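You operate a simulated robot arm through the tools that you are given. There is no shell and no other tool. Be economical: measure what you need, move in short steps, check, and stop when the job is done.

You are at the controls of a simulated robot arm. One attempt, no reset.

JOB
Wax the middle of the clamped brush's back, then stand it on the brush board.
Fine: use the green pad and the green box; pad back on the black mat, lid shut; slide block drawn right back; leave the red-dot brush. Set down upright: green pad, green-dot nail brush. A coat counts when it lies all over at full strength: go over it till it gets no stronger.

The check looks at the end state, three seconds after you hand in, the way a careful person would. Anything else that was tipped, shoved, dropped, spilled or broken makes it a failure. Lids that push on must go on centred and level and be pressed home; caps that screw on are set level and turned clockwise until they are tight.

ROBOT AND FRAMES
A 7-joint arm with a two-finger parallel gripper, fixed in place. Base frame: the origin is at the foot of the arm, x ahead of it, y to its left, z up; the work surface is at about z = 0. Lengths are in m, angles in rad, forces in N, time in s.
With the tool pointing down near the work surface it reaches from about 0.24 to 0.62 m from the base axis. Its first joint turns from -1.152 to 1.152 rad. Payload 2.6 kg.
The tool frame sits at the grasp point between the pads (the TCP): z along the fingers, y along the line on which they close. The tips reach 0.03 m beyond it. Largest opening 0.094 m; finger width 0.028, thickness 0.01; the body of the gripper, 0.05 by 0.096 m, starts 0.055 m behind the TCP.
Orientation is that of the tool frame in the base frame, as a unit quaternion [w, x, y, z]. With the fingers straight down and closing along the base's y, the tool's x points along the base's -x, its y along +y and its z along -z.

CONTROLS
- The arm moves only by the tool apply_moves. Its arguments are lists of equal length, an entry for each row: "dp": the shift along the tool's x, y, z in units of 50 mm (1.0 is 50 mm), a list of three; "rot": the turn, a rotation vector about the tool's x, y, z in units of 5 degrees (1.0 is 5 degrees), a list of three; "fingers": the finger opening in m, from 0 to 0.094. In form: {"dp": [[x, y, z], ...], "rot": [[rx, ry, rz], ...], "fingers": [fingers, ...]}. A call has 1 to 20 rows; each row shifts and turns the commanded pose from where the row before left it, along the tool's axes as they then stand. A call with a number of a shift or a turn outside -1 to 1 is refused whole. Rows are played at 5 a second. More than 0.05 m and 0.15 rad between two rows, or a gripper value outside its range, and nothing of the call is played. Where a pose cannot be reached the arm comes as near as it can. A force on the tool above 50 N (or 10 N above the force at the start of the call, whichever is more), or a blocked arm, ends the call early, and 0.2 s more pass. Each finger travels about 0.072 m/s and halts on what it meets, pressing with about 24 N; the grip force reading is that of the motor and also rises with nothing between the fingers. The clock runs only during rows and for 0.2 s after the last one: add rows that do not move to give the fingers time. The reply holds the time, the measured pose of the TCP, the force on the tool along the base axes, the opening and the grip force, in the units named above and with some noise, with the torque about the TCP (base axes, N m) and any sound that the robot's microphone picked up, and new pictures: "show" is both (left out), scene, wrist or none.
- Cameras (640 x 400 px; columns grow to the right, rows downward): "scene" is fixed at [0.0384, 0.4315, 0.5644]; the picture's right is [-0.76, -0.65, 0.00], its down [-0.37, 0.43, -0.82] and it looks along [0.53, -0.63, -0.57] (base axes); focal length 363 px, centre (320, 200). "wrist" rides on the gripper at [0.076, 0.014, -0.103] in the tool frame; the picture's right is [-0.18, 0.98, 0.00], its down [-0.75, -0.14, -0.64] and it looks along [-0.63, -0.12, 0.77] (tool axes); focal length 243 px, centre (320, 200). There is no depth. A picture from a camera that has moved, and an enlarged one, comes with that camera's place and axes in the base frame and with its lens.
- inspect(camera, box): a new picture of the part [left, top, right, bottom] of that camera's present view, enlarged. It takes no simulated time.
- finish_job(): hands the job in; it is judged then, once.

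Work in short steps. Places have to be worked out from the pictures, the camera data and where the tool is seen: move nearer, look again, correct. Check each grasp and each placing, and mend what went wrong. You have 120 turns and 200 pictures in all, those below and enlarged ones among them. Open the gripper and draw the arm clear of the work before you hand the job in, unless the task says otherwise; then end with one line.

The tools are called after ">>>" as name(argument=value, ...) on one line, values as JSON. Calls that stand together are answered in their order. apply_moves: Moves the arm, as the interface text tells. Its arguments: {"type":"object","properties":{"dp":{"type":"array","items":{"type":"array","items":{"type":"number"}}},"rot":{"type":"array","items":{"type":"array","items":{"type":"number"}}},"fingers":{"type":"array","items":{"type":"number"}},"show":{"type":"string","enum":["both","scene","wrist","none"]}},"required":["dp","rot","fingers"]} The other tools are called the same way: inspect (camera, box) takes an enlarged picture of a part of a camera's view; finish_job () hands the job in.

At the start:

```text
time: 0.0
ee_pos: [0.3812, -0.1301, 0.3355]
ee_rot: [0.0, 0.0, 1.0, 0.001]
contact_force: [-0.7, 0.9, 0.2]
wrist_torque: [-0.04, 0.0, -0.01]
grip_width: 0.0942
gripper_force: 0.1
```

scene: 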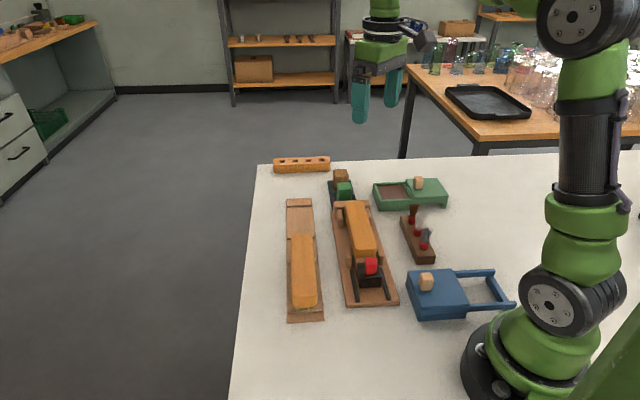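
wrist: 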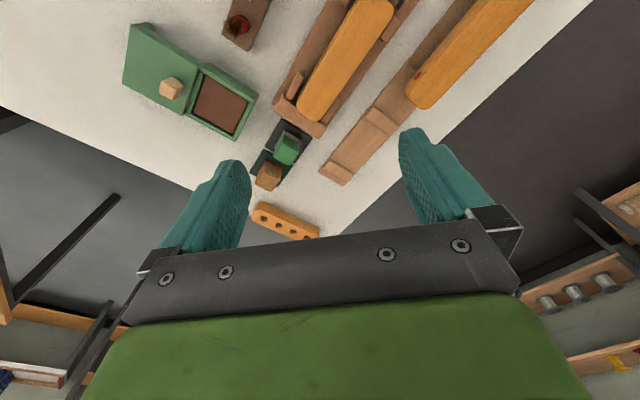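

I start by looking closely at the workpieces in the scene view.

>>> inspect(camera="scene", box=[260, 145, 420, 245])

>>> inspect(camera="scene", box=[270, 225, 430, 325])

>>> inspect(camera="scene", box=[360, 165, 520, 325])

>>> inspect(camera="wrist", box=[100, 0, 420, 200])

```text
4.00 times, centred on (340, 195) of scene
camera zoom: at [0.0384, 0.4315, 0.5644], right [-0.76, -0.65, 0.0], down [-0.37, 0.43, -0.82], along [0.53, -0.63, -0.57], focal length 1454 px, centre (240, 220)
```

zoom: 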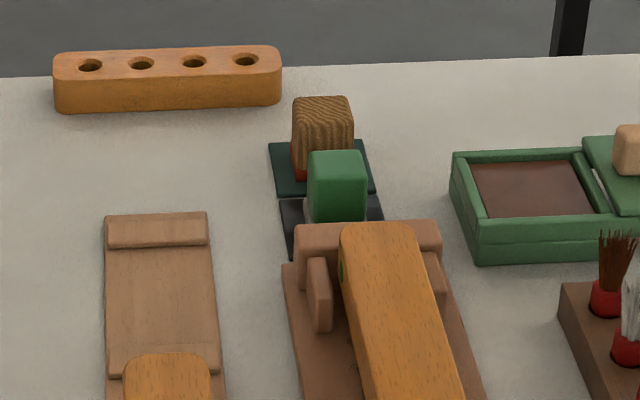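

```text
4.00 times, centred on (350, 275) of scene
camera zoom: at [0.0384, 0.4315, 0.5644], right [-0.76, -0.65, 0.0], down [-0.37, 0.43, -0.82], along [0.53, -0.63, -0.57], focal length 1454 px, centre (200, -100)
```

zoom: 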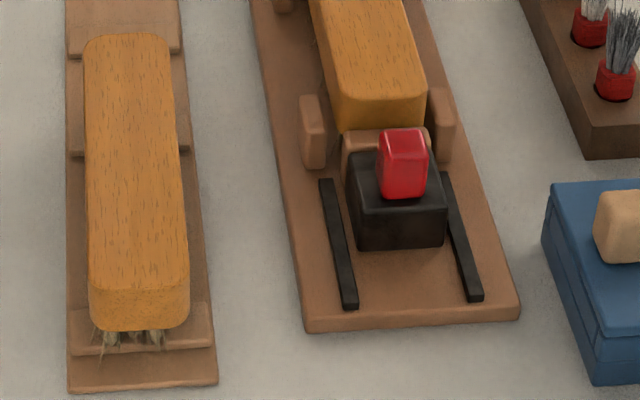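

```text
2.50 times, centred on (440, 245) of scene
camera zoom: at [0.0384, 0.4315, 0.5644], right [-0.76, -0.65, 0.0], down [-0.37, 0.43, -0.82], along [0.53, -0.63, -0.57], focal length 909 px, centre (20, 88)
```

zoom: 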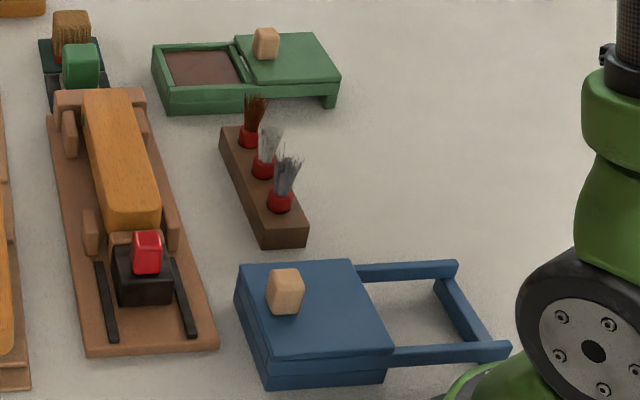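

```text
2.00 times, centred on (260, 100) of wrist
camera zoom: at [0.3066, -0.1199, 0.4389], right [0.18, 0.98, 0.0], down [0.75, -0.14, 0.64], along [0.63, -0.12, -0.77], focal length 485 px, centre (440, 400)
```

zoom: 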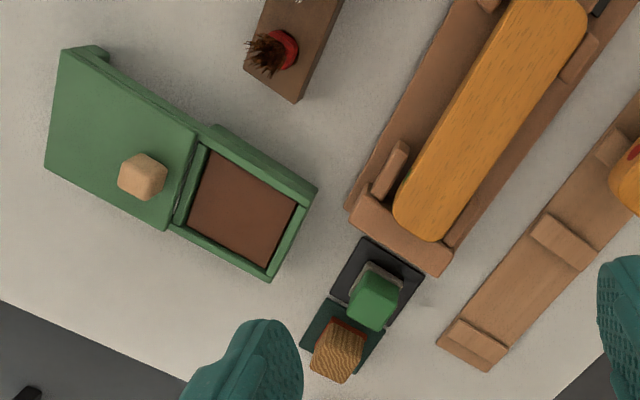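

Objects seem laid along a ~45° line, roughly direction (0.7,-0.7). I turn the tool 45° about its axis so it lines up with the jig, and look again.

>>> apply_moves(dp=[[0, 0, 0], [0, 0, 0], [0, 0, 0], [0, 0, 0], [0, 0, 0], [0, 0, 0], [0, 0, 0], [0, 0, 0], [0, 0, 0], [0, 0, 0]], rot=[[0, 0, 1], [0, 0, 1], [0, 0, 1], [0, 0, 1], [0, 0, 1], [0, 0, 1], [0, 0, 1], [0, 0, 1], [0, 0, 1], [0, 0, 0]], fingers=[0.094, 0.094, 0.094, 0.094, 0.094, 0.094, 0.094, 0.094, 0.094, 0.094], show="wrist")

```text
time: 2.2
ee_pos: [0.3814, -0.1331, 0.3359]
ee_rot: [0.0, 0.383, 0.924, 0.0]
contact_force: [0.5, -0.3, 0.0]
wrist_torque: [-0.02, 0.02, 0.01]
grip_width: 0.0941
gripper_force: 0.0
camera wrist: at [0.3387, -0.0702, 0.438], right [0.83, 0.56, 0.0], down [0.43, -0.63, 0.64], along [0.36, -0.53, -0.77], focal length 243 px, centre (320, 200)
```

wrist: 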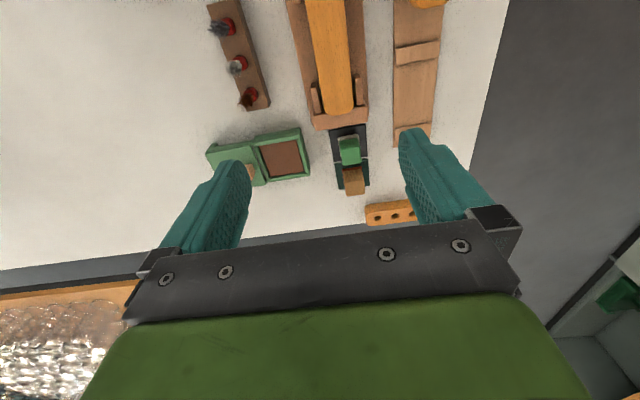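

Alignment is close (jig slightly rotated). I back off along tool x by 0.12 m to see the whole jig.

>>> apply_moves(dp=[[0.8, 0, 0], [0.8, 0, 0], [0.8, 0, 0], [0, 0, 0]], rot=[[0, 0, 0], [0, 0, 0], [0, 0, 0], [0, 0, 0]], fingers=[0.094, 0.094, 0.094, 0.094], show="wrist")

>>> inspect(camera="wrist", box=[160, 0, 480, 200])

```text
time: 3.2
ee_pos: [0.2938, -0.0457, 0.3351]
ee_rot: [0.0, 0.383, 0.924, -0.001]
contact_force: [-0.7, -0.7, 0.4]
wrist_torque: [-0.03, 0.02, 0.01]
grip_width: 0.094
gripper_force: 0.1
camera wrist: at [0.2513, 0.0163, 0.4383], right [0.82, 0.57, 0.0], down [0.43, -0.63, 0.64], along [0.36, -0.53, -0.77], focal length 243 px, centre (320, 200)
```

wrist: 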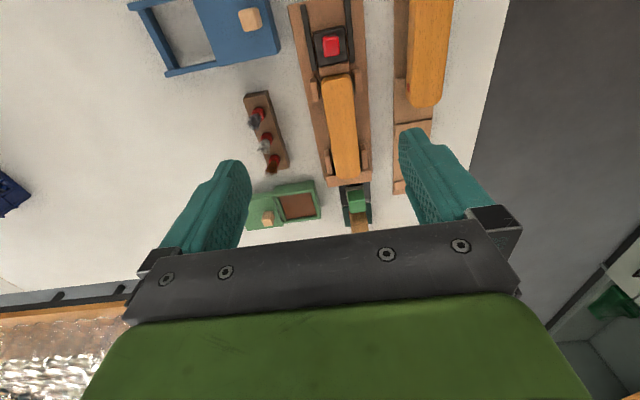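

```text
2.00 times, centred on (320, 100) of wrist
camera zoom: at [0.2513, 0.0163, 0.4383], right [0.82, 0.57, 0.0], down [0.43, -0.63, 0.64], along [0.36, -0.53, -0.77], focal length 485 px, centre (320, 400)
```

zoom: 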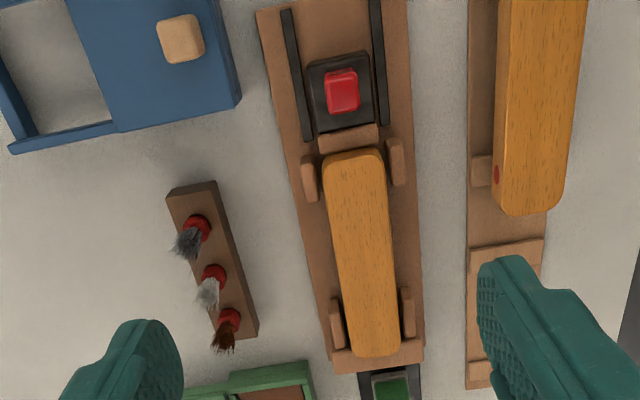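

Jig axis is at −45°, brush top ≈ z 0.065, centre ≈ (0.378,-0.110). I go forward again to inspect the pad and the green box closely.

>>> apply_moves(dp=[[-0.9, 0, 0], [-0.9, 0, 0], [0, 0, 0.9], [0, 0, 0]], rot=[[0, 0, 0], [0, 0, 0], [0, 0, 0], [0, 0, 0]], fingers=[0.094, 0.094, 0.094, 0.094], show="wrist")

>>> inspect(camera="wrist", box=[240, 90, 400, 190])

>>> inspect(camera="scene", box=[320, 160, 400, 210])

```text
time: 4.2
ee_pos: [0.3594, -0.1098, 0.2937]
ee_rot: [0.0, 0.382, 0.924, -0.001]
contact_force: [-0.7, 0.3, -0.4]
wrist_torque: [0.0, 0.03, 0.04]
grip_width: 0.0939
gripper_force: 0.0
camera wrist: at [0.3165, -0.0477, 0.397], right [0.83, 0.56, 0.0], down [0.43, -0.63, 0.64], along [0.36, -0.53, -0.77], focal length 243 px, centre (320, 200)
```

wrist: 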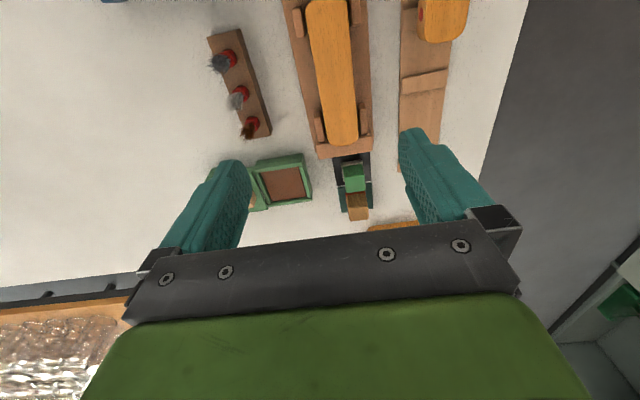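

```text
4.00 times, centred on (320, 140) of wrist
camera zoom: at [0.3165, -0.0477, 0.397], right [0.83, 0.56, 0.0], down [0.43, -0.63, 0.64], along [0.36, -0.53, -0.77], focal length 970 px, centre (320, 440)
```

zoom: 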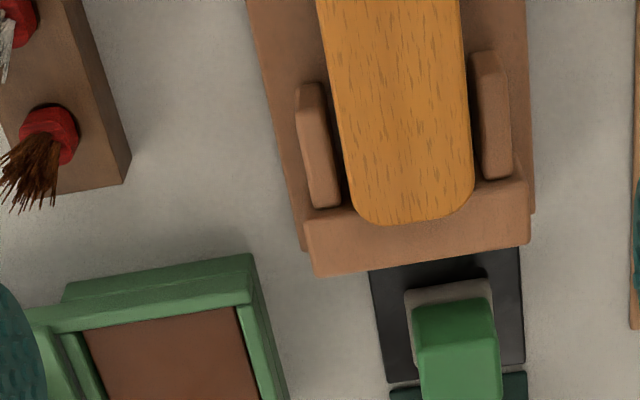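

```text
8.00 times, centred on (360, 185) of scene
camera zoom: at [0.0385, 0.4315, 0.5644], right [-0.76, -0.65, 0.0], down [-0.37, 0.43, -0.82], along [0.53, -0.63, -0.57], focal length 2907 px, centre (0, 320)
```

zoom: 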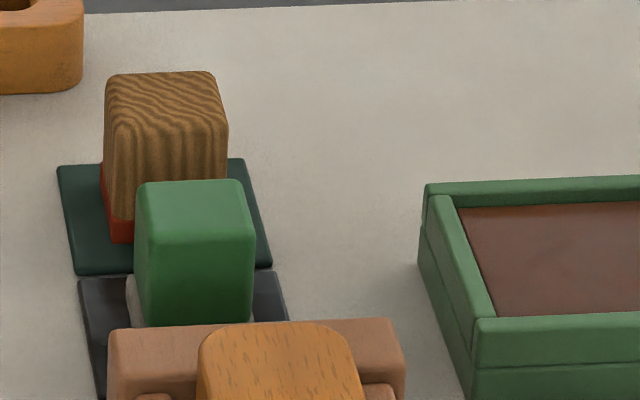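

I need the pad's full outline and box/lid; zoom again lower in the same view.

>>> inspect(camera="wrist", box=[310, 140, 406, 230])

>>> inspect(camera="scene", box=[365, 165, 461, 225])

```text
4.44 times, centred on (358, 185) of wrist
camera zoom: at [0.3165, -0.0477, 0.397], right [0.83, 0.56, 0.0], down [0.43, -0.63, 0.64], along [0.36, -0.53, -0.77], focal length 1078 px, centre (151, 267)
```

zoom: 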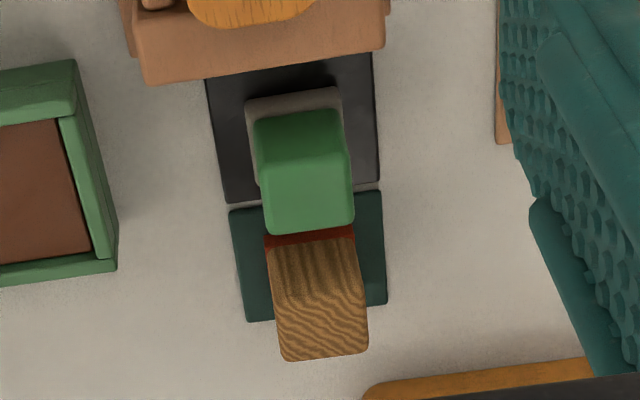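

```text
6.67 times, centred on (413, 195) of scene
camera zoom: at [0.0385, 0.4315, 0.5644], right [-0.76, -0.65, 0.0], down [-0.37, 0.43, -0.82], along [0.53, -0.63, -0.57], focal length 2423 px, centre (-300, 233)
```

zoom: 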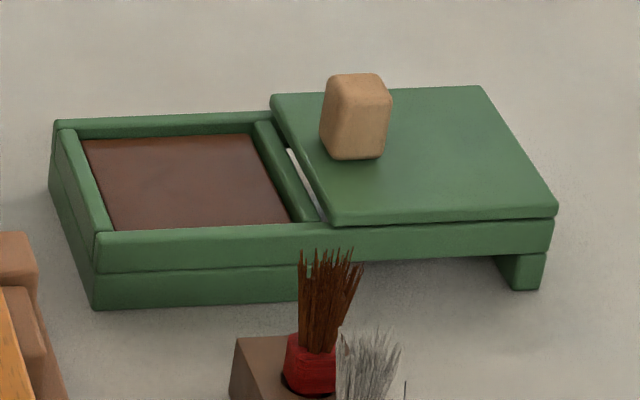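

Pad ≈ (0.508,-0.222), top z ≈ 0.053, block ≈ 35 mm wide above a slightly wider felt base; wax window centre ≈ (0.411,-0.309). I move over the pad to z≈0.13 with the fingers open.

>>> apply_moves(dp=[[-0.92, 0.129, 0], [-0.92, 0.129, 0], [-0.92, 0.129, 0], [-0.92, 0.129, 0], [0, 0, 0.85], [0, 0, 0.85], [0, 0, 0.8], [0, 0, 0.75], [0, 0, 0]], rot=[[0, 0, 0], [0, 0, 0], [0, 0, 0], [0, 0, 0], [0, 0, 0], [0, 0, 0], [0, 0, 0], [0, 0, 0], [0, 0, 0]], fingers=[0.094, 0.094, 0.094, 0.094, 0.07, 0.07, 0.07, 0.07, 0.07])

```text
time: 6.2
ee_pos: [0.5105, -0.2206, 0.1295]
ee_rot: [0.0, 0.382, 0.924, 0.0]
contact_force: [-0.1, -0.4, -0.1]
wrist_torque: [-0.02, -0.01, 0.01]
grip_width: 0.0699
gripper_force: 0.1
camera wrist: at [0.4668, -0.1588, 0.2323], right [0.82, 0.57, 0.0], down [0.43, -0.63, 0.64], along [0.36, -0.53, -0.77], focal length 243 px, centre (320, 200)
```

scene: 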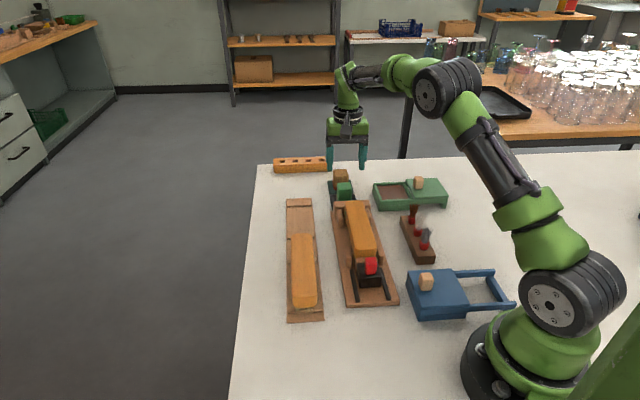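
wrist: 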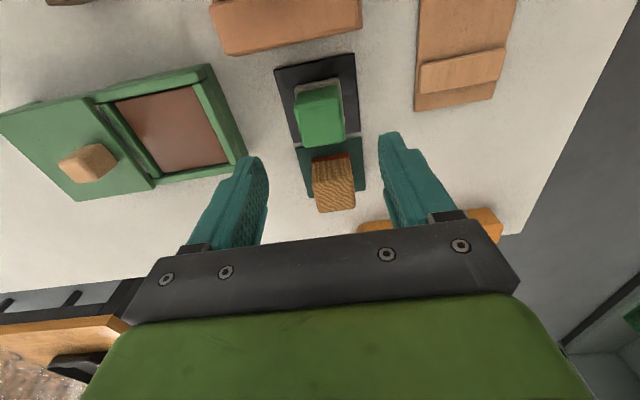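

The tool is centred over the pad. Lower to z≈0.052 and close.

>>> apply_moves(dp=[[0.0, 0, 0.8], [0, 0, 0.4], [0, 0, 0.35], [0, 0, 0], [0, 0, 0], [0, 0, 0], [0, 0, 0]], rot=[[0, 0, 0], [0, 0, 0], [0, 0, 0], [0, 0, 0], [0, 0, 0], [0, 0, 0], [0, 0, 0]], fingers=[0.07, 0.07, 0.07, 0.07, 0.02, 0.02, 0.02])

>>> inspect(camera="scene", box=[310, 140, 390, 210])

```text
time: 7.8
ee_pos: [0.5124, -0.2258, 0.0526]
ee_rot: [0.0, 0.384, 0.923, 0.0]
contact_force: [0.2, -0.5, 0.6]
wrist_torque: [0.03, 0.01, 0.01]
grip_width: 0.0394
gripper_force: 24.1
camera wrist: at [0.469, -0.1621, 0.1558], right [0.82, 0.57, 0.0], down [0.43, -0.63, 0.64], along [0.36, -0.53, -0.77], focal length 243 px, centre (320, 200)
```

scene: 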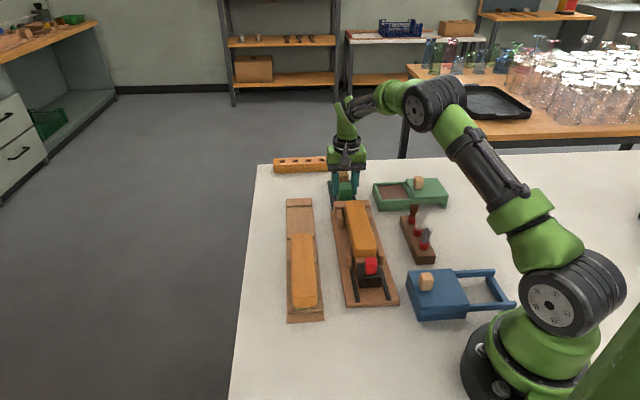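
wrist: 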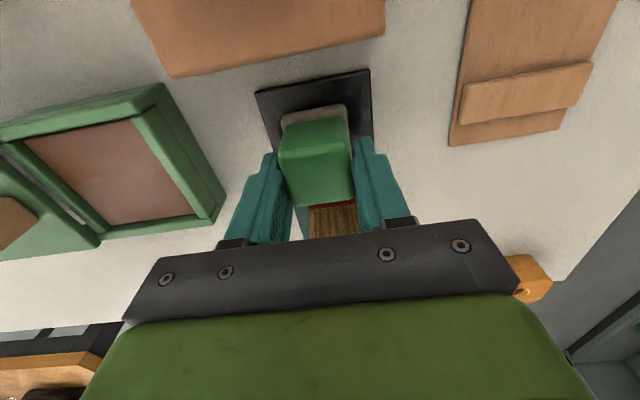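

```text
5.71 times, centred on (350, 175) of scene
camera zoom: at [0.0385, 0.4315, 0.5644], right [-0.76, -0.65, 0.0], down [-0.37, 0.43, -0.82], along [0.53, -0.63, -0.57], focal length 2077 px, centre (149, 343)
```

zoom: 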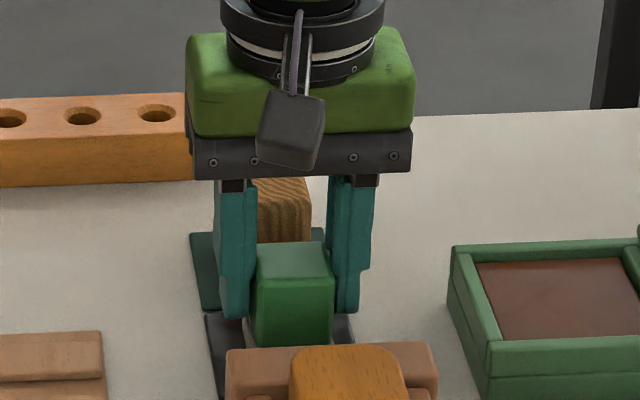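

Pad gripped (39 mm). Lift it 0.1 m and carry toward the wax box, then look.

>>> apply_moves(dp=[[0, 0, -0.5], [0, 0, -0.75], [0, 0, -0.75], [0.04, -0.84, 0], [0.04, -0.84, 0], [0.04, -0.84, 0], [0, 0, 0]], rot=[[0, 0, 0], [0, 0, 0], [0, 0, 0], [0, 0, 0], [0, 0, 0], [0, 0, 0], [0, 0, 0]], fingers=[0.02, 0.02, 0.02, 0.02, 0.02, 0.02, 0.02])

>>> inspect(camera="scene", box=[360, 120, 460, 220])

```text
time: 9.4
ee_pos: [0.4163, -0.3055, 0.1543]
ee_rot: [0.0, 0.382, 0.924, -0.001]
contact_force: [0.3, 0.2, 0.2]
wrist_torque: [0.0, 0.01, -0.01]
grip_width: 0.0394
gripper_force: 23.9
camera wrist: at [0.3719, -0.243, 0.2556], right [0.82, 0.57, 0.0], down [0.43, -0.63, 0.64], along [0.36, -0.53, -0.77], focal length 243 px, centre (320, 200)
```

scene: 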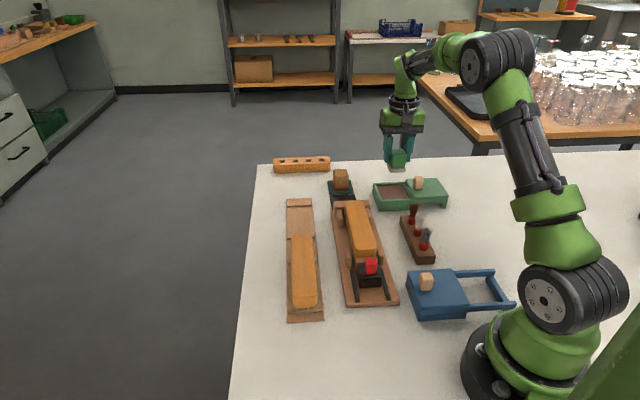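
wrist: 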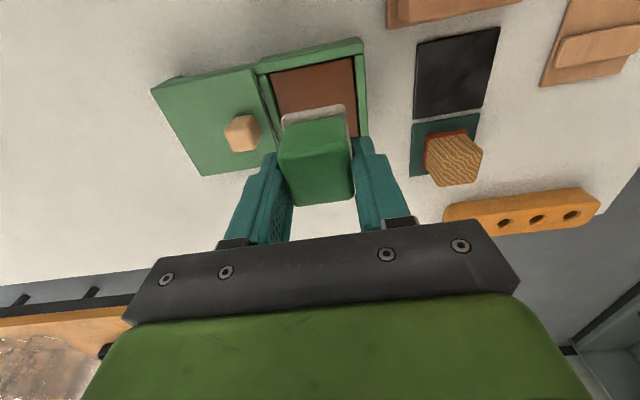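

```text
4.00 times, centred on (410, 170) of scene
camera zoom: at [0.0385, 0.4315, 0.5644], right [-0.76, -0.65, 0.0], down [-0.37, 0.43, -0.82], along [0.53, -0.63, -0.57], focal length 1454 px, centre (-40, 320)
```

zoom: 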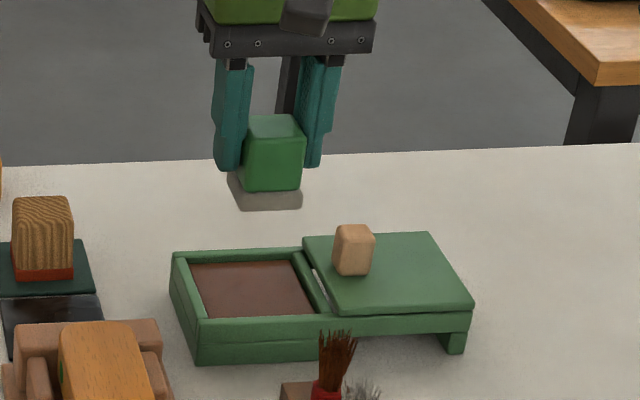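

I nudge to centre over the wax and descend to just above expected contact.

>>> apply_moves(dp=[[-0.15, -0.05, 0.6], [0, 0, 0.5], [0, 0, 0.15], [0, 0, 0]], rot=[[0, 0, 0], [0, 0, 0], [0, 0, 0], [0, 0, 0]], fingers=[0.02, 0.02, 0.02, 0.02])

>>> inspect(camera="scene", box=[360, 150, 460, 220])

```text
time: 10.4
ee_pos: [0.4195, -0.315, 0.0876]
ee_rot: [0.0, 0.383, 0.924, 0.001]
contact_force: [-0.4, -0.4, 0.3]
wrist_torque: [0.03, 0.0, 0.0]
grip_width: 0.0396
gripper_force: 23.5
camera wrist: at [0.3769, -0.2527, 0.191], right [0.83, 0.56, 0.0], down [0.43, -0.63, 0.64], along [0.36, -0.53, -0.77], focal length 243 px, centre (320, 200)
```

scene: 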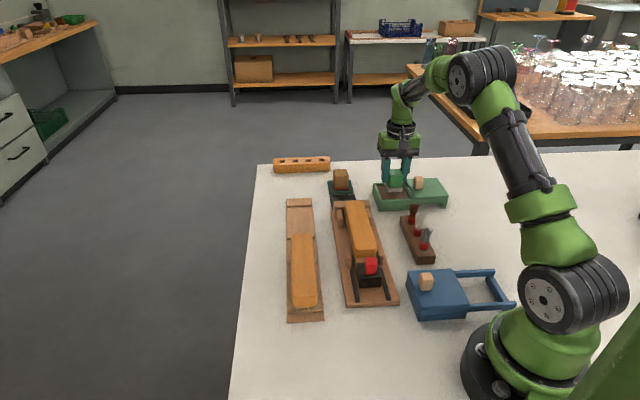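
wrist: 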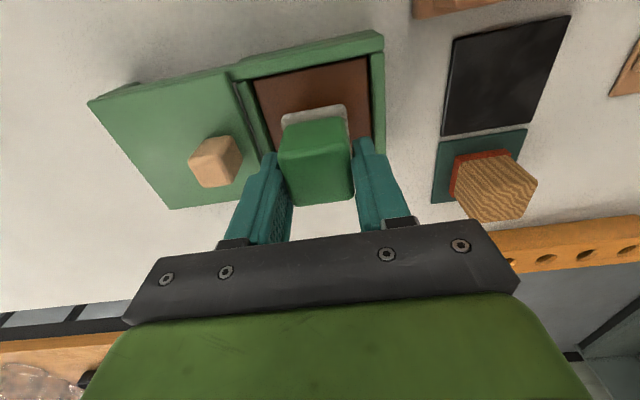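

```text
5.71 times, centred on (410, 185) of scene
camera zoom: at [0.0385, 0.4315, 0.5644], right [-0.76, -0.65, 0.0], down [-0.37, 0.43, -0.82], along [0.53, -0.63, -0.57], focal length 2077 px, centre (-194, 286)
```

zoom: 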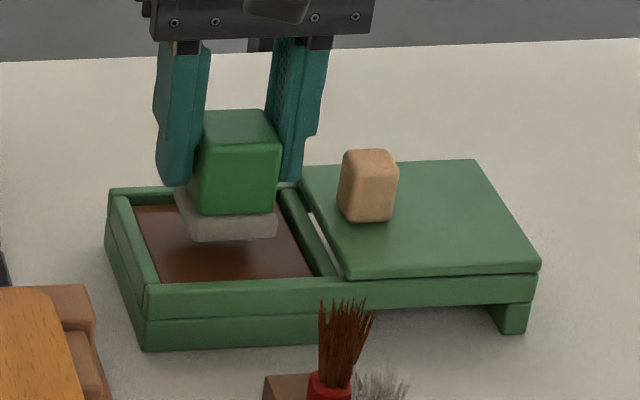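

Pad hovers inside the window. Lower in small steps until there is a light contact force.

>>> apply_moves(dp=[[0.06, 0, 0.06], [0, 0, 0.06], [0, 0, 0]], rot=[[0, 0, 0], [0, 0, 0], [0, 0, 0]], fingers=[0.02, 0.02, 0.02], show="none")

```text
time: 11.2
ee_pos: [0.4167, -0.312, 0.0817]
ee_rot: [0.0, 0.382, 0.924, 0.0]
contact_force: [-0.5, 0.4, 0.1]
wrist_torque: [0.01, 0.0, 0.0]
grip_width: 0.0396
gripper_force: 23.6
```

No contact yet; continue down in 2–3 mm steps.

>>> apply_moves(dp=[[0, 0, 0.06], [0, 0, 0.06], [0, 0, 0]], rot=[[0, 0, 0], [0, 0, 0], [0, 0, 0]], fingers=[0.02, 0.02, 0.02])

>>> inspect(camera="scene", box=[360, 150, 460, 220])

```text
time: 12.0
ee_pos: [0.4181, -0.3125, 0.078]
ee_rot: [0.001, 0.382, 0.924, 0.0]
contact_force: [-2.2, 0.2, 6.2]
wrist_torque: [0.06, 0.19, -0.04]
grip_width: 0.0395
gripper_force: 23.7
camera wrist: at [0.3747, -0.25, 0.1805], right [0.83, 0.56, 0.0], down [0.43, -0.63, 0.64], along [0.36, -0.53, -0.77], focal length 243 px, centre (320, 200)
```

scene: 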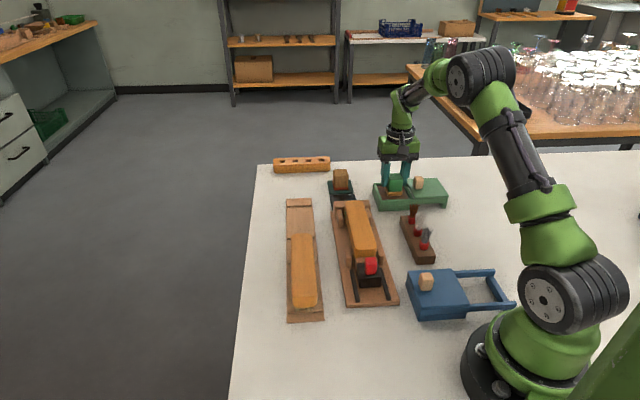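
wrist: 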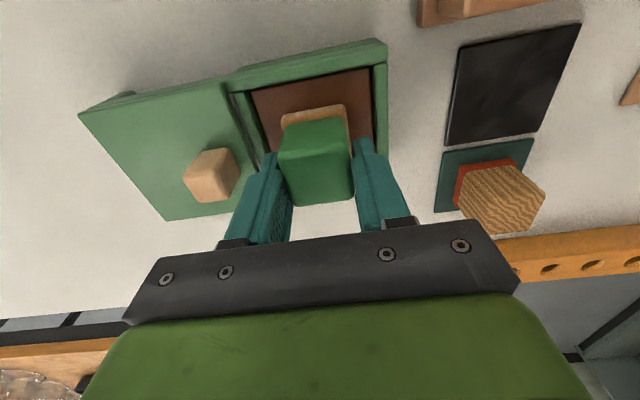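

```text
5.71 times, centred on (410, 185) of scene
camera zoom: at [0.0384, 0.4315, 0.5644], right [-0.76, -0.65, 0.0], down [-0.37, 0.43, -0.82], along [0.53, -0.63, -0.57], focal length 2077 px, centre (-194, 286)
```

zoom: 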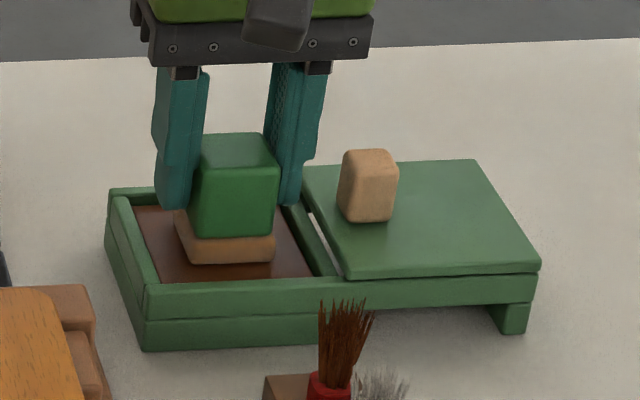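

Contact at 6 N and the felt has turned tan: it takes up wax. I rub gently a few mm to load it well, then lift.

>>> apply_moves(dp=[[0.08, 0, 0.02], [-0.16, 0, 0], [0.08, 0.08, 0], [0, -0.16, 0], [0, 0.08, 0], [0, 0, 0]], rot=[[0, 0, 0], [0, 0, 0], [0, 0, 0], [0, 0, 0], [0, 0, 0], [0, 0, 0]], fingers=[0.02, 0.02, 0.02, 0.02, 0.02, 0.02], show="none")

>>> inspect(camera="scene", box=[360, 150, 460, 220])

```text
time: 13.4
ee_pos: [0.4178, -0.3131, 0.0759]
ee_rot: [0.0, 0.383, 0.924, 0.0]
contact_force: [0.7, 1.6, 17.7]
wrist_torque: [0.02, -0.03, 0.03]
grip_width: 0.0393
gripper_force: 24.0
```

```text
5.71 times, centred on (410, 185) of scene
camera zoom: at [0.0384, 0.4316, 0.5643], right [-0.76, -0.65, 0.0], down [-0.37, 0.43, -0.82], along [0.53, -0.63, -0.57], focal length 2077 px, centre (-194, 286)
```

zoom: 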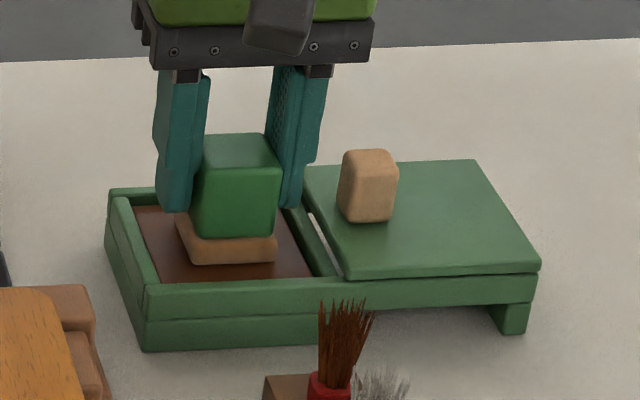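

Felt well loaded. Lift clear, then carry over the brush's middle, sideways first to avoid the paint-brush rack.

>>> apply_moves(dp=[[0, 0, -0.3], [0, 0, -0.8], [0, 0, -0.9], [0, 0, -0.5], [0, 0.8, 0], [0, 0.8, 0], [0, 0.72, 0], [0.82, 0, 0], [0.82, 0, 0], [0.82, 0, 0], [0.82, 0, 0], [0, 0, 0.6], [0, 0, 0]], rot=[[0, 0, 0], [0, 0, 0], [0, 0, 0], [0, 0, 0], [0, 0, 0], [0, 0, 0], [0, 0, 0], [0, 0, 0], [0, 0, 0], [0, 0, 0], [0, 0, 0], [0, 0, 0], [0, 0, 0]], fingers=[0.02, 0.02, 0.02, 0.02, 0.02, 0.02, 0.02, 0.02, 0.02, 0.02, 0.02, 0.02, 0.02])

>>> inspect(camera="scene", box=[310, 160, 430, 280])

```text
time: 16.2
ee_pos: [0.381, -0.1135, 0.1688]
ee_rot: [0.0, 0.383, 0.924, 0.0]
contact_force: [0.2, -0.9, -0.4]
wrist_torque: [-0.02, -0.01, -0.01]
grip_width: 0.0394
gripper_force: 24.1
camera wrist: at [0.3385, -0.0515, 0.2708], right [0.83, 0.56, 0.0], down [0.43, -0.63, 0.64], along [0.36, -0.53, -0.77], focal length 243 px, centre (320, 200)
```

scene: 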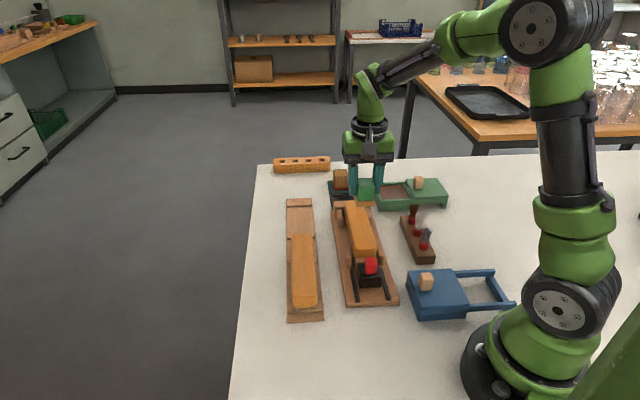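
wrist: 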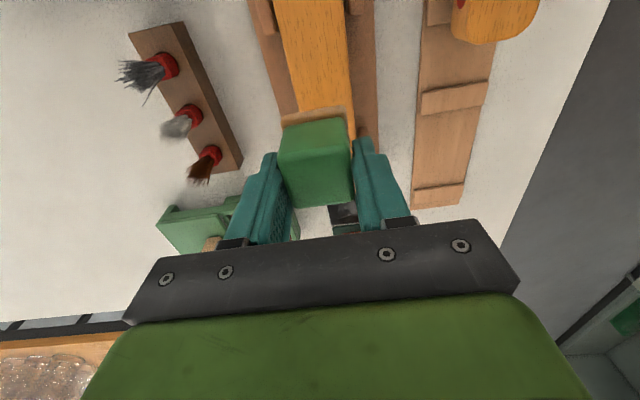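

```text
3.33 times, centred on (370, 220) of scene
camera zoom: at [0.0384, 0.4315, 0.5644], right [-0.76, -0.65, 0.0], down [-0.37, 0.43, -0.82], along [0.53, -0.63, -0.57], focal length 1211 px, centre (153, 133)
```

zoom: 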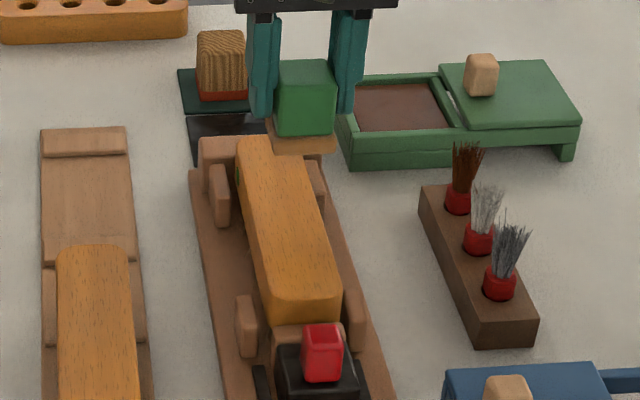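

Zoom on the wrist view to measure brush centreline against the pad.

>>> inspect(camera="wrist", box=[240, 0, 400, 160])

```text
2.50 times, centred on (320, 80) of wrist
camera zoom: at [0.3385, -0.0515, 0.2708], right [0.83, 0.56, 0.0], down [0.43, -0.63, 0.64], along [0.36, -0.53, -0.77], focal length 606 px, centre (320, 500)
```

zoom: 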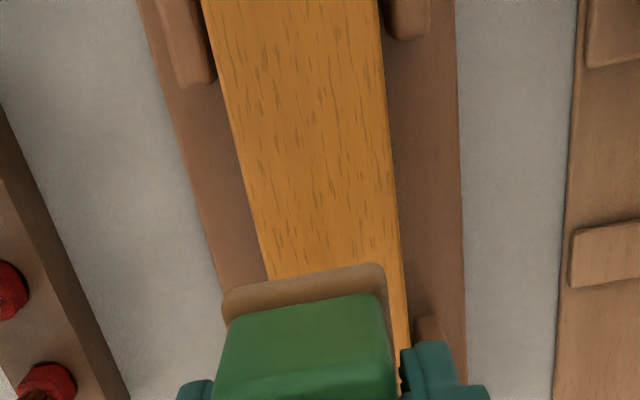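

Brush centreline is b≈0.194 (pad at 0.188). Shift 6 mm and descend to near contact.

>>> apply_moves(dp=[[0, 0.12, 0.5], [0, 0, 0.45], [0, 0, 0]], rot=[[0, 0, 0], [0, 0, 0], [0, 0, 0]], fingers=[0.02, 0.02, 0.02])

>>> inspect(camera="scene", box=[310, 160, 430, 280])

```text
time: 17.0
ee_pos: [0.3867, -0.1093, 0.1216]
ee_rot: [0.0, 0.383, 0.924, -0.001]
contact_force: [-0.4, -0.3, -0.2]
wrist_torque: [0.0, -0.02, -0.07]
grip_width: 0.0396
gripper_force: 24.7
camera wrist: at [0.344, -0.0473, 0.2246], right [0.82, 0.57, 0.0], down [0.43, -0.63, 0.64], along [0.36, -0.53, -0.77], focal length 243 px, centre (320, 200)
```

scene: 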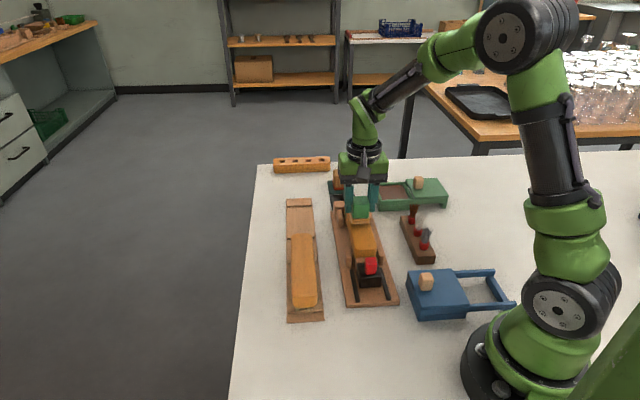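
wrist: 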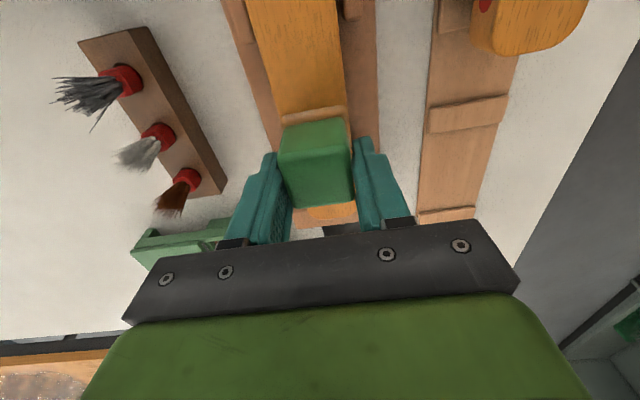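

```text
3.33 times, centred on (370, 220) of scene
camera zoom: at [0.0385, 0.4315, 0.5644], right [-0.76, -0.65, 0.0], down [-0.37, 0.43, -0.82], along [0.53, -0.63, -0.57], focal length 1211 px, centre (153, 133)
```

zoom: 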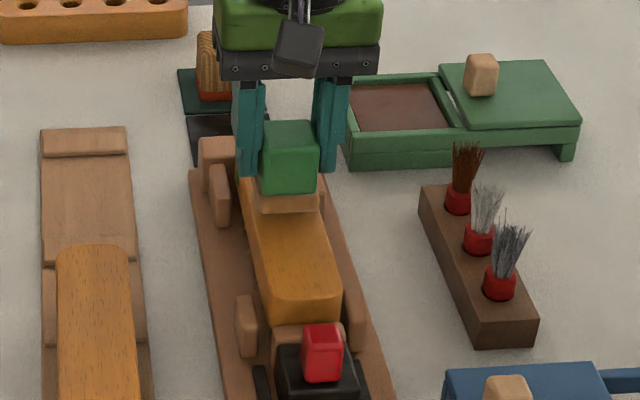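

Close above the brush. Lower in 3 mm steps watching force.

>>> apply_moves(dp=[[0.03, -0.03, 0.06], [0, 0, 0.06], [0, 0, 0]], rot=[[0, 0, 0], [0, 0, 0], [0, 0, 0]], fingers=[0.02, 0.02, 0.02], show="none")

```text
time: 17.8
ee_pos: [0.3838, -0.1098, 0.1153]
ee_rot: [0.001, 0.383, 0.924, -0.001]
contact_force: [-0.3, -0.1, -1.5]
wrist_torque: [-0.03, 0.0, 0.0]
grip_width: 0.0395
gripper_force: 24.4
```

Still free; continue.

>>> apply_moves(dp=[[0, 0, 0.06], [0, 0, 0.06], [0, 0, 0]], rot=[[0, 0, 0], [0, 0, 0], [0, 0, 0]], fingers=[0.02, 0.02, 0.02], show="scene")

>>> inspect(camera="scene", box=[320, 180, 400, 280])

```text
time: 18.6
ee_pos: [0.3855, -0.1104, 0.1127]
ee_rot: [0.001, 0.383, 0.924, 0.001]
contact_force: [-3.8, 0.7, 14.0]
wrist_torque: [0.0, 0.16, 0.01]
grip_width: 0.0396
gripper_force: 23.8
```

scene: 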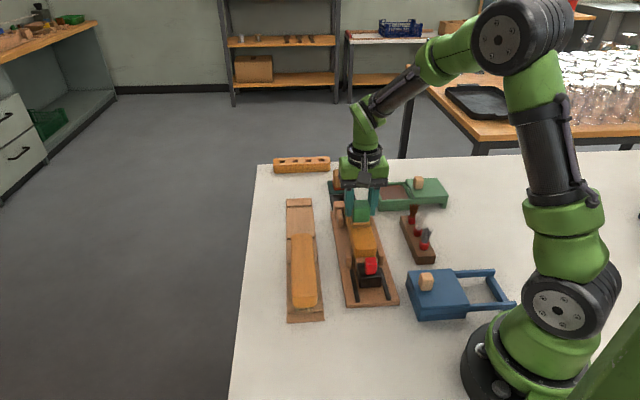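

```text
4.00 times, centred on (360, 230) of scene
camera zoom: at [0.0384, 0.4315, 0.5644], right [-0.76, -0.65, 0.0], down [-0.37, 0.43, -0.82], along [0.53, -0.63, -0.57], focal length 1454 px, centre (160, 80)
```

zoom: 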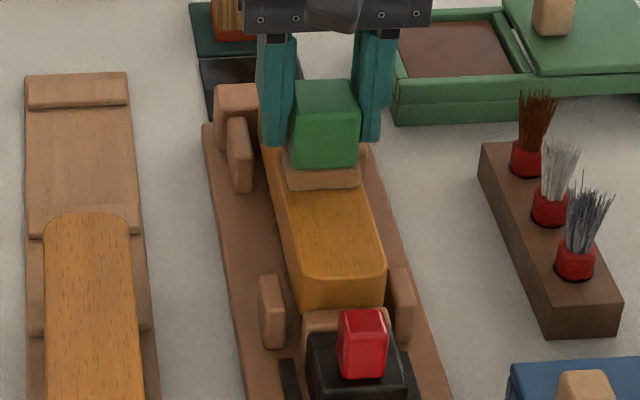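

Contact at 14 N. Rub ±10 mm lengthwise in three side-by-side lanes.

>>> apply_moves(dp=[[0.1, 0, 0], [0.1, 0, 0], [-0.1, 0.04, 0], [-0.1, 0.04, 0], [-0.1, 0, 0], [-0.1, 0, 0], [0.1, 0, 0], [0.1, 0, 0], [0.1, -0.08, 0], [0.1, 0, 0], [-0.1, -0.08, 0], [-0.1, 0, 0], [-0.1, 0, 0], [-0.1, 0, 0], [0.1, 0, 0], [0.1, 0.04, 0], [0, 0.04, 0], [0, 0, 0]], rot=[[0, 0, 0], [0, 0, 0], [0, 0, 0], [0, 0, 0], [0, 0, 0], [0, 0, 0], [0, 0, 0], [0, 0, 0], [0, 0, 0], [0, 0, 0], [0, 0, 0], [0, 0, 0], [0, 0, 0], [0, 0, 0], [0, 0, 0], [0, 0, 0], [0, 0, 0], [0, 0, 0]], fingers=[0.02, 0.02, 0.02, 0.02, 0.02, 0.02, 0.02, 0.02, 0.02, 0.02, 0.02, 0.02, 0.02, 0.02, 0.02, 0.02, 0.02, 0.02], show="scene")

>>> inspect(camera="scene", box=[320, 180, 400, 280])

```text
time: 22.4
ee_pos: [0.3847, -0.1099, 0.1114]
ee_rot: [0.0, 0.383, 0.924, 0.0]
contact_force: [-0.9, -0.6, 2.9]
wrist_torque: [-0.08, -0.01, -0.03]
grip_width: 0.0398
gripper_force: 24.1
```

scene: 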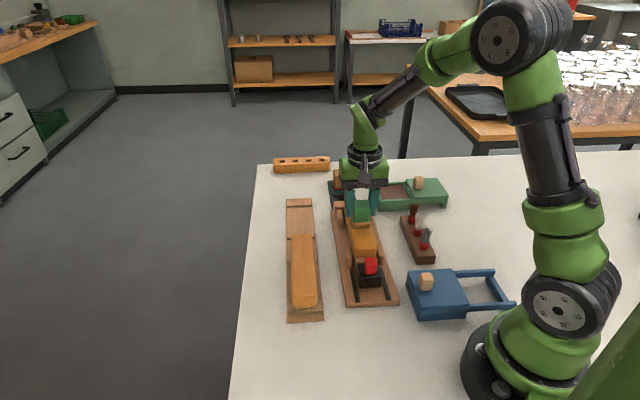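

```text
4.00 times, centred on (360, 230) of scene
camera zoom: at [0.0384, 0.4315, 0.5644], right [-0.76, -0.65, 0.0], down [-0.37, 0.43, -0.82], along [0.53, -0.63, -0.57], focal length 1454 px, centre (160, 80)
```

zoom: 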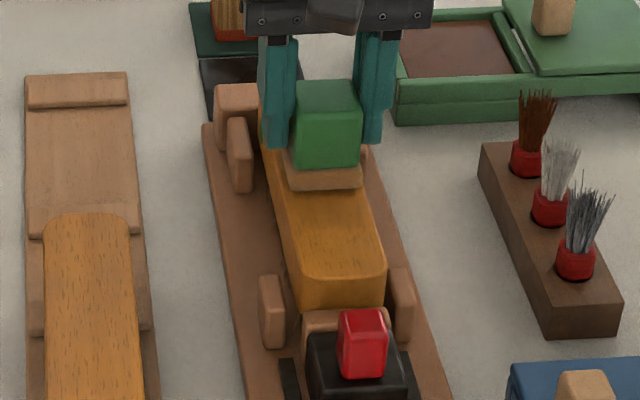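

Force dropped to 3 N, so the pad may have seated a bit. Lift and look at the coat.

>>> apply_moves(dp=[[0, 0, -0.6], [-0.9, 0, -0.8], [-0.9, 0, 0], [0, 0, 0]], rot=[[0, 0, 0], [0, 0, 0], [0, 0, 0], [0, 0, 0]], fingers=[0.02, 0.02, 0.02, 0.02])

>>> inspect(camera="scene", box=[320, 180, 400, 280])

>>> inspect(camera="wrist", box=[240, 0, 400, 160])

```text
refused: row 2 steps farther than a row can; nothing moved
```

```text
4.00 times, centred on (360, 230) of scene
camera zoom: at [0.0384, 0.4315, 0.5644], right [-0.76, -0.65, 0.0], down [-0.37, 0.43, -0.82], along [0.53, -0.63, -0.57], focal length 1454 px, centre (160, 80)
```

zoom: 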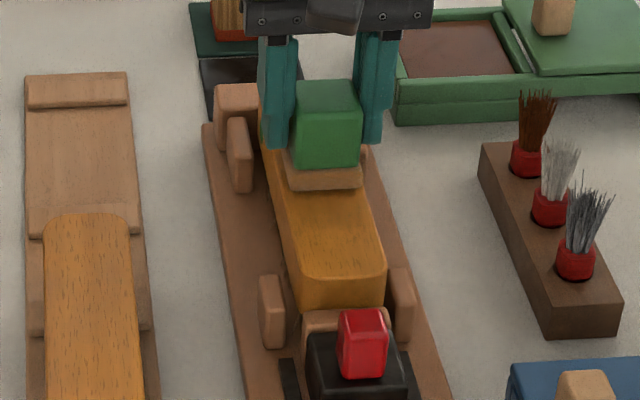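

```text
2.50 times, centred on (320, 80) of wrist
camera zoom: at [0.3421, -0.0485, 0.2137], right [0.83, 0.56, 0.0], down [0.43, -0.63, 0.64], along [0.36, -0.53, -0.77], focal length 606 px, centre (320, 500)
```

zoom: 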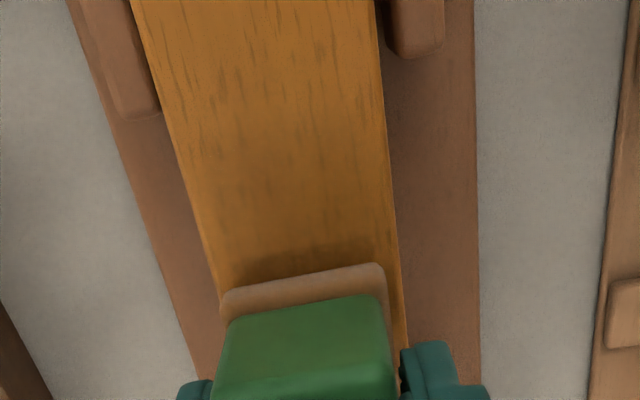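

The step was too long; retry with smaller rows so I can see the coat.

>>> apply_moves(dp=[[0, 0, -0.6], [0, 0, -0.8], [-0.9, 0, 0], [-0.9, 0, 0], [0, 0, 0]], rot=[[0, 0, 0], [0, 0, 0], [0, 0, 0], [0, 0, 0], [0, 0, 0]], fingers=[0.02, 0.02, 0.02, 0.02, 0.02])

>>> inspect(camera="scene", box=[320, 180, 400, 280])

>>> inspect(camera="wrist", box=[240, 0, 400, 120])

```text
time: 23.6
ee_pos: [0.4478, -0.1739, 0.183]
ee_rot: [0.0, 0.382, 0.924, 0.0]
contact_force: [0.1, 0.2, -0.1]
wrist_torque: [-0.01, 0.0, 0.02]
grip_width: 0.0396
gripper_force: 24.2
camera wrist: at [0.4046, -0.1115, 0.2859], right [0.82, 0.57, 0.0], down [0.43, -0.63, 0.64], along [0.36, -0.53, -0.77], focal length 243 px, centre (320, 200)
```

scene: 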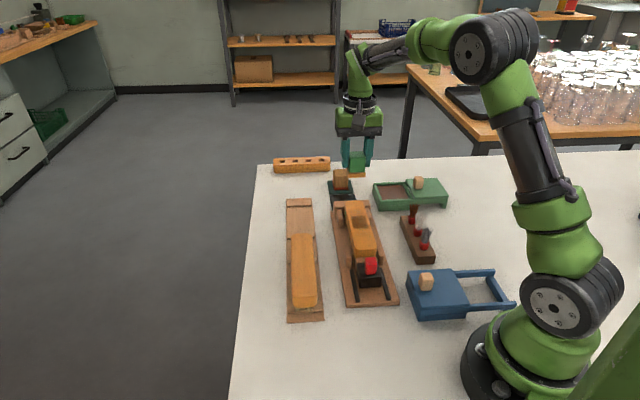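
wrist: 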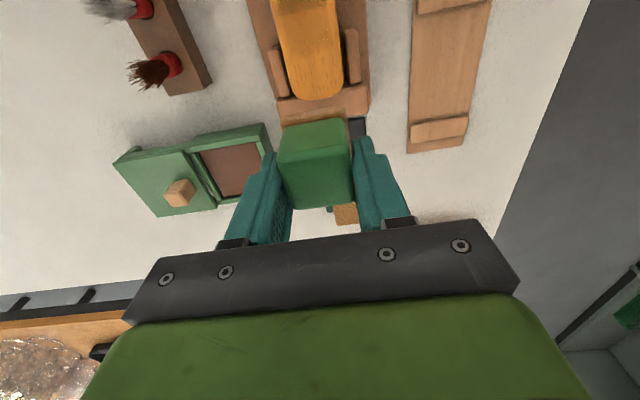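

```text
4.00 times, centred on (360, 230) of scene
camera zoom: at [0.0385, 0.4315, 0.5644], right [-0.76, -0.65, 0.0], down [-0.37, 0.43, -0.82], along [0.53, -0.63, -0.57], focal length 1454 px, centre (160, 80)
```

zoom: 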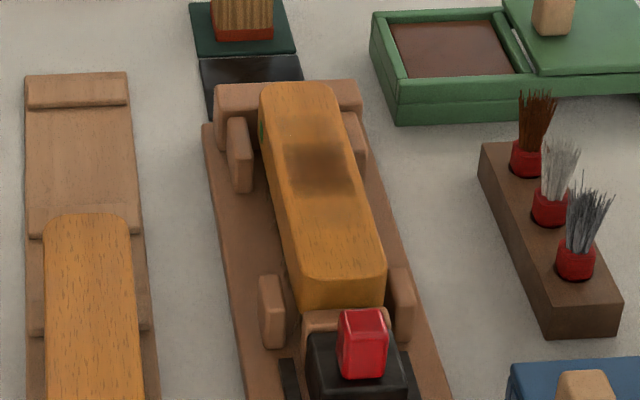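

```text
3.33 times, centred on (320, 60) of wrist
camera zoom: at [0.4046, -0.1115, 0.2859], right [0.82, 0.57, 0.0], down [0.43, -0.63, 0.64], along [0.36, -0.53, -0.77], focal length 809 px, centre (320, 667)
```

zoom: 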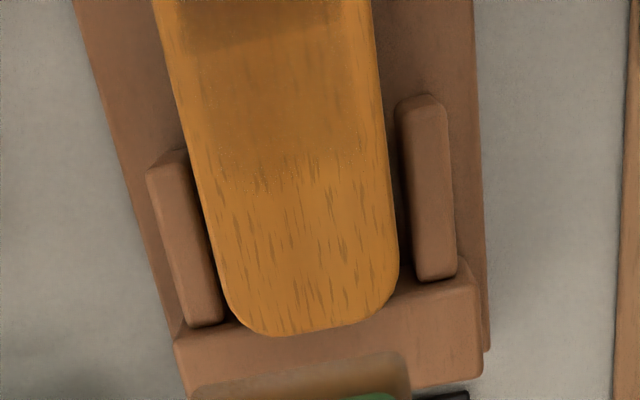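

The coat shows: darkest in the middle, weaker around. Not saturated, so I go back down and make more passes over ±12 mm and three lanes.

>>> apply_moves(dp=[[0.86, 0, 0], [0.85, 0, 0], [0, 0, 0.8], [0, 0, 0.5], [0, 0, 0.1], [0, 0, 0.05], [0, 0, 0]], rot=[[0, 0, 0], [0, 0, 0], [0, 0, 0], [0, 0, 0], [0, 0, 0], [0, 0, 0], [0, 0, 0]], fingers=[0.02, 0.02, 0.02, 0.02, 0.02, 0.02, 0.02], show="none")

```text
time: 25.2
ee_pos: [0.3881, -0.112, 0.1088]
ee_rot: [0.001, 0.382, 0.924, 0.0]
contact_force: [-2.6, 3.1, 18.6]
wrist_torque: [-0.06, -0.01, 0.01]
grip_width: 0.0395
gripper_force: 24.0
```

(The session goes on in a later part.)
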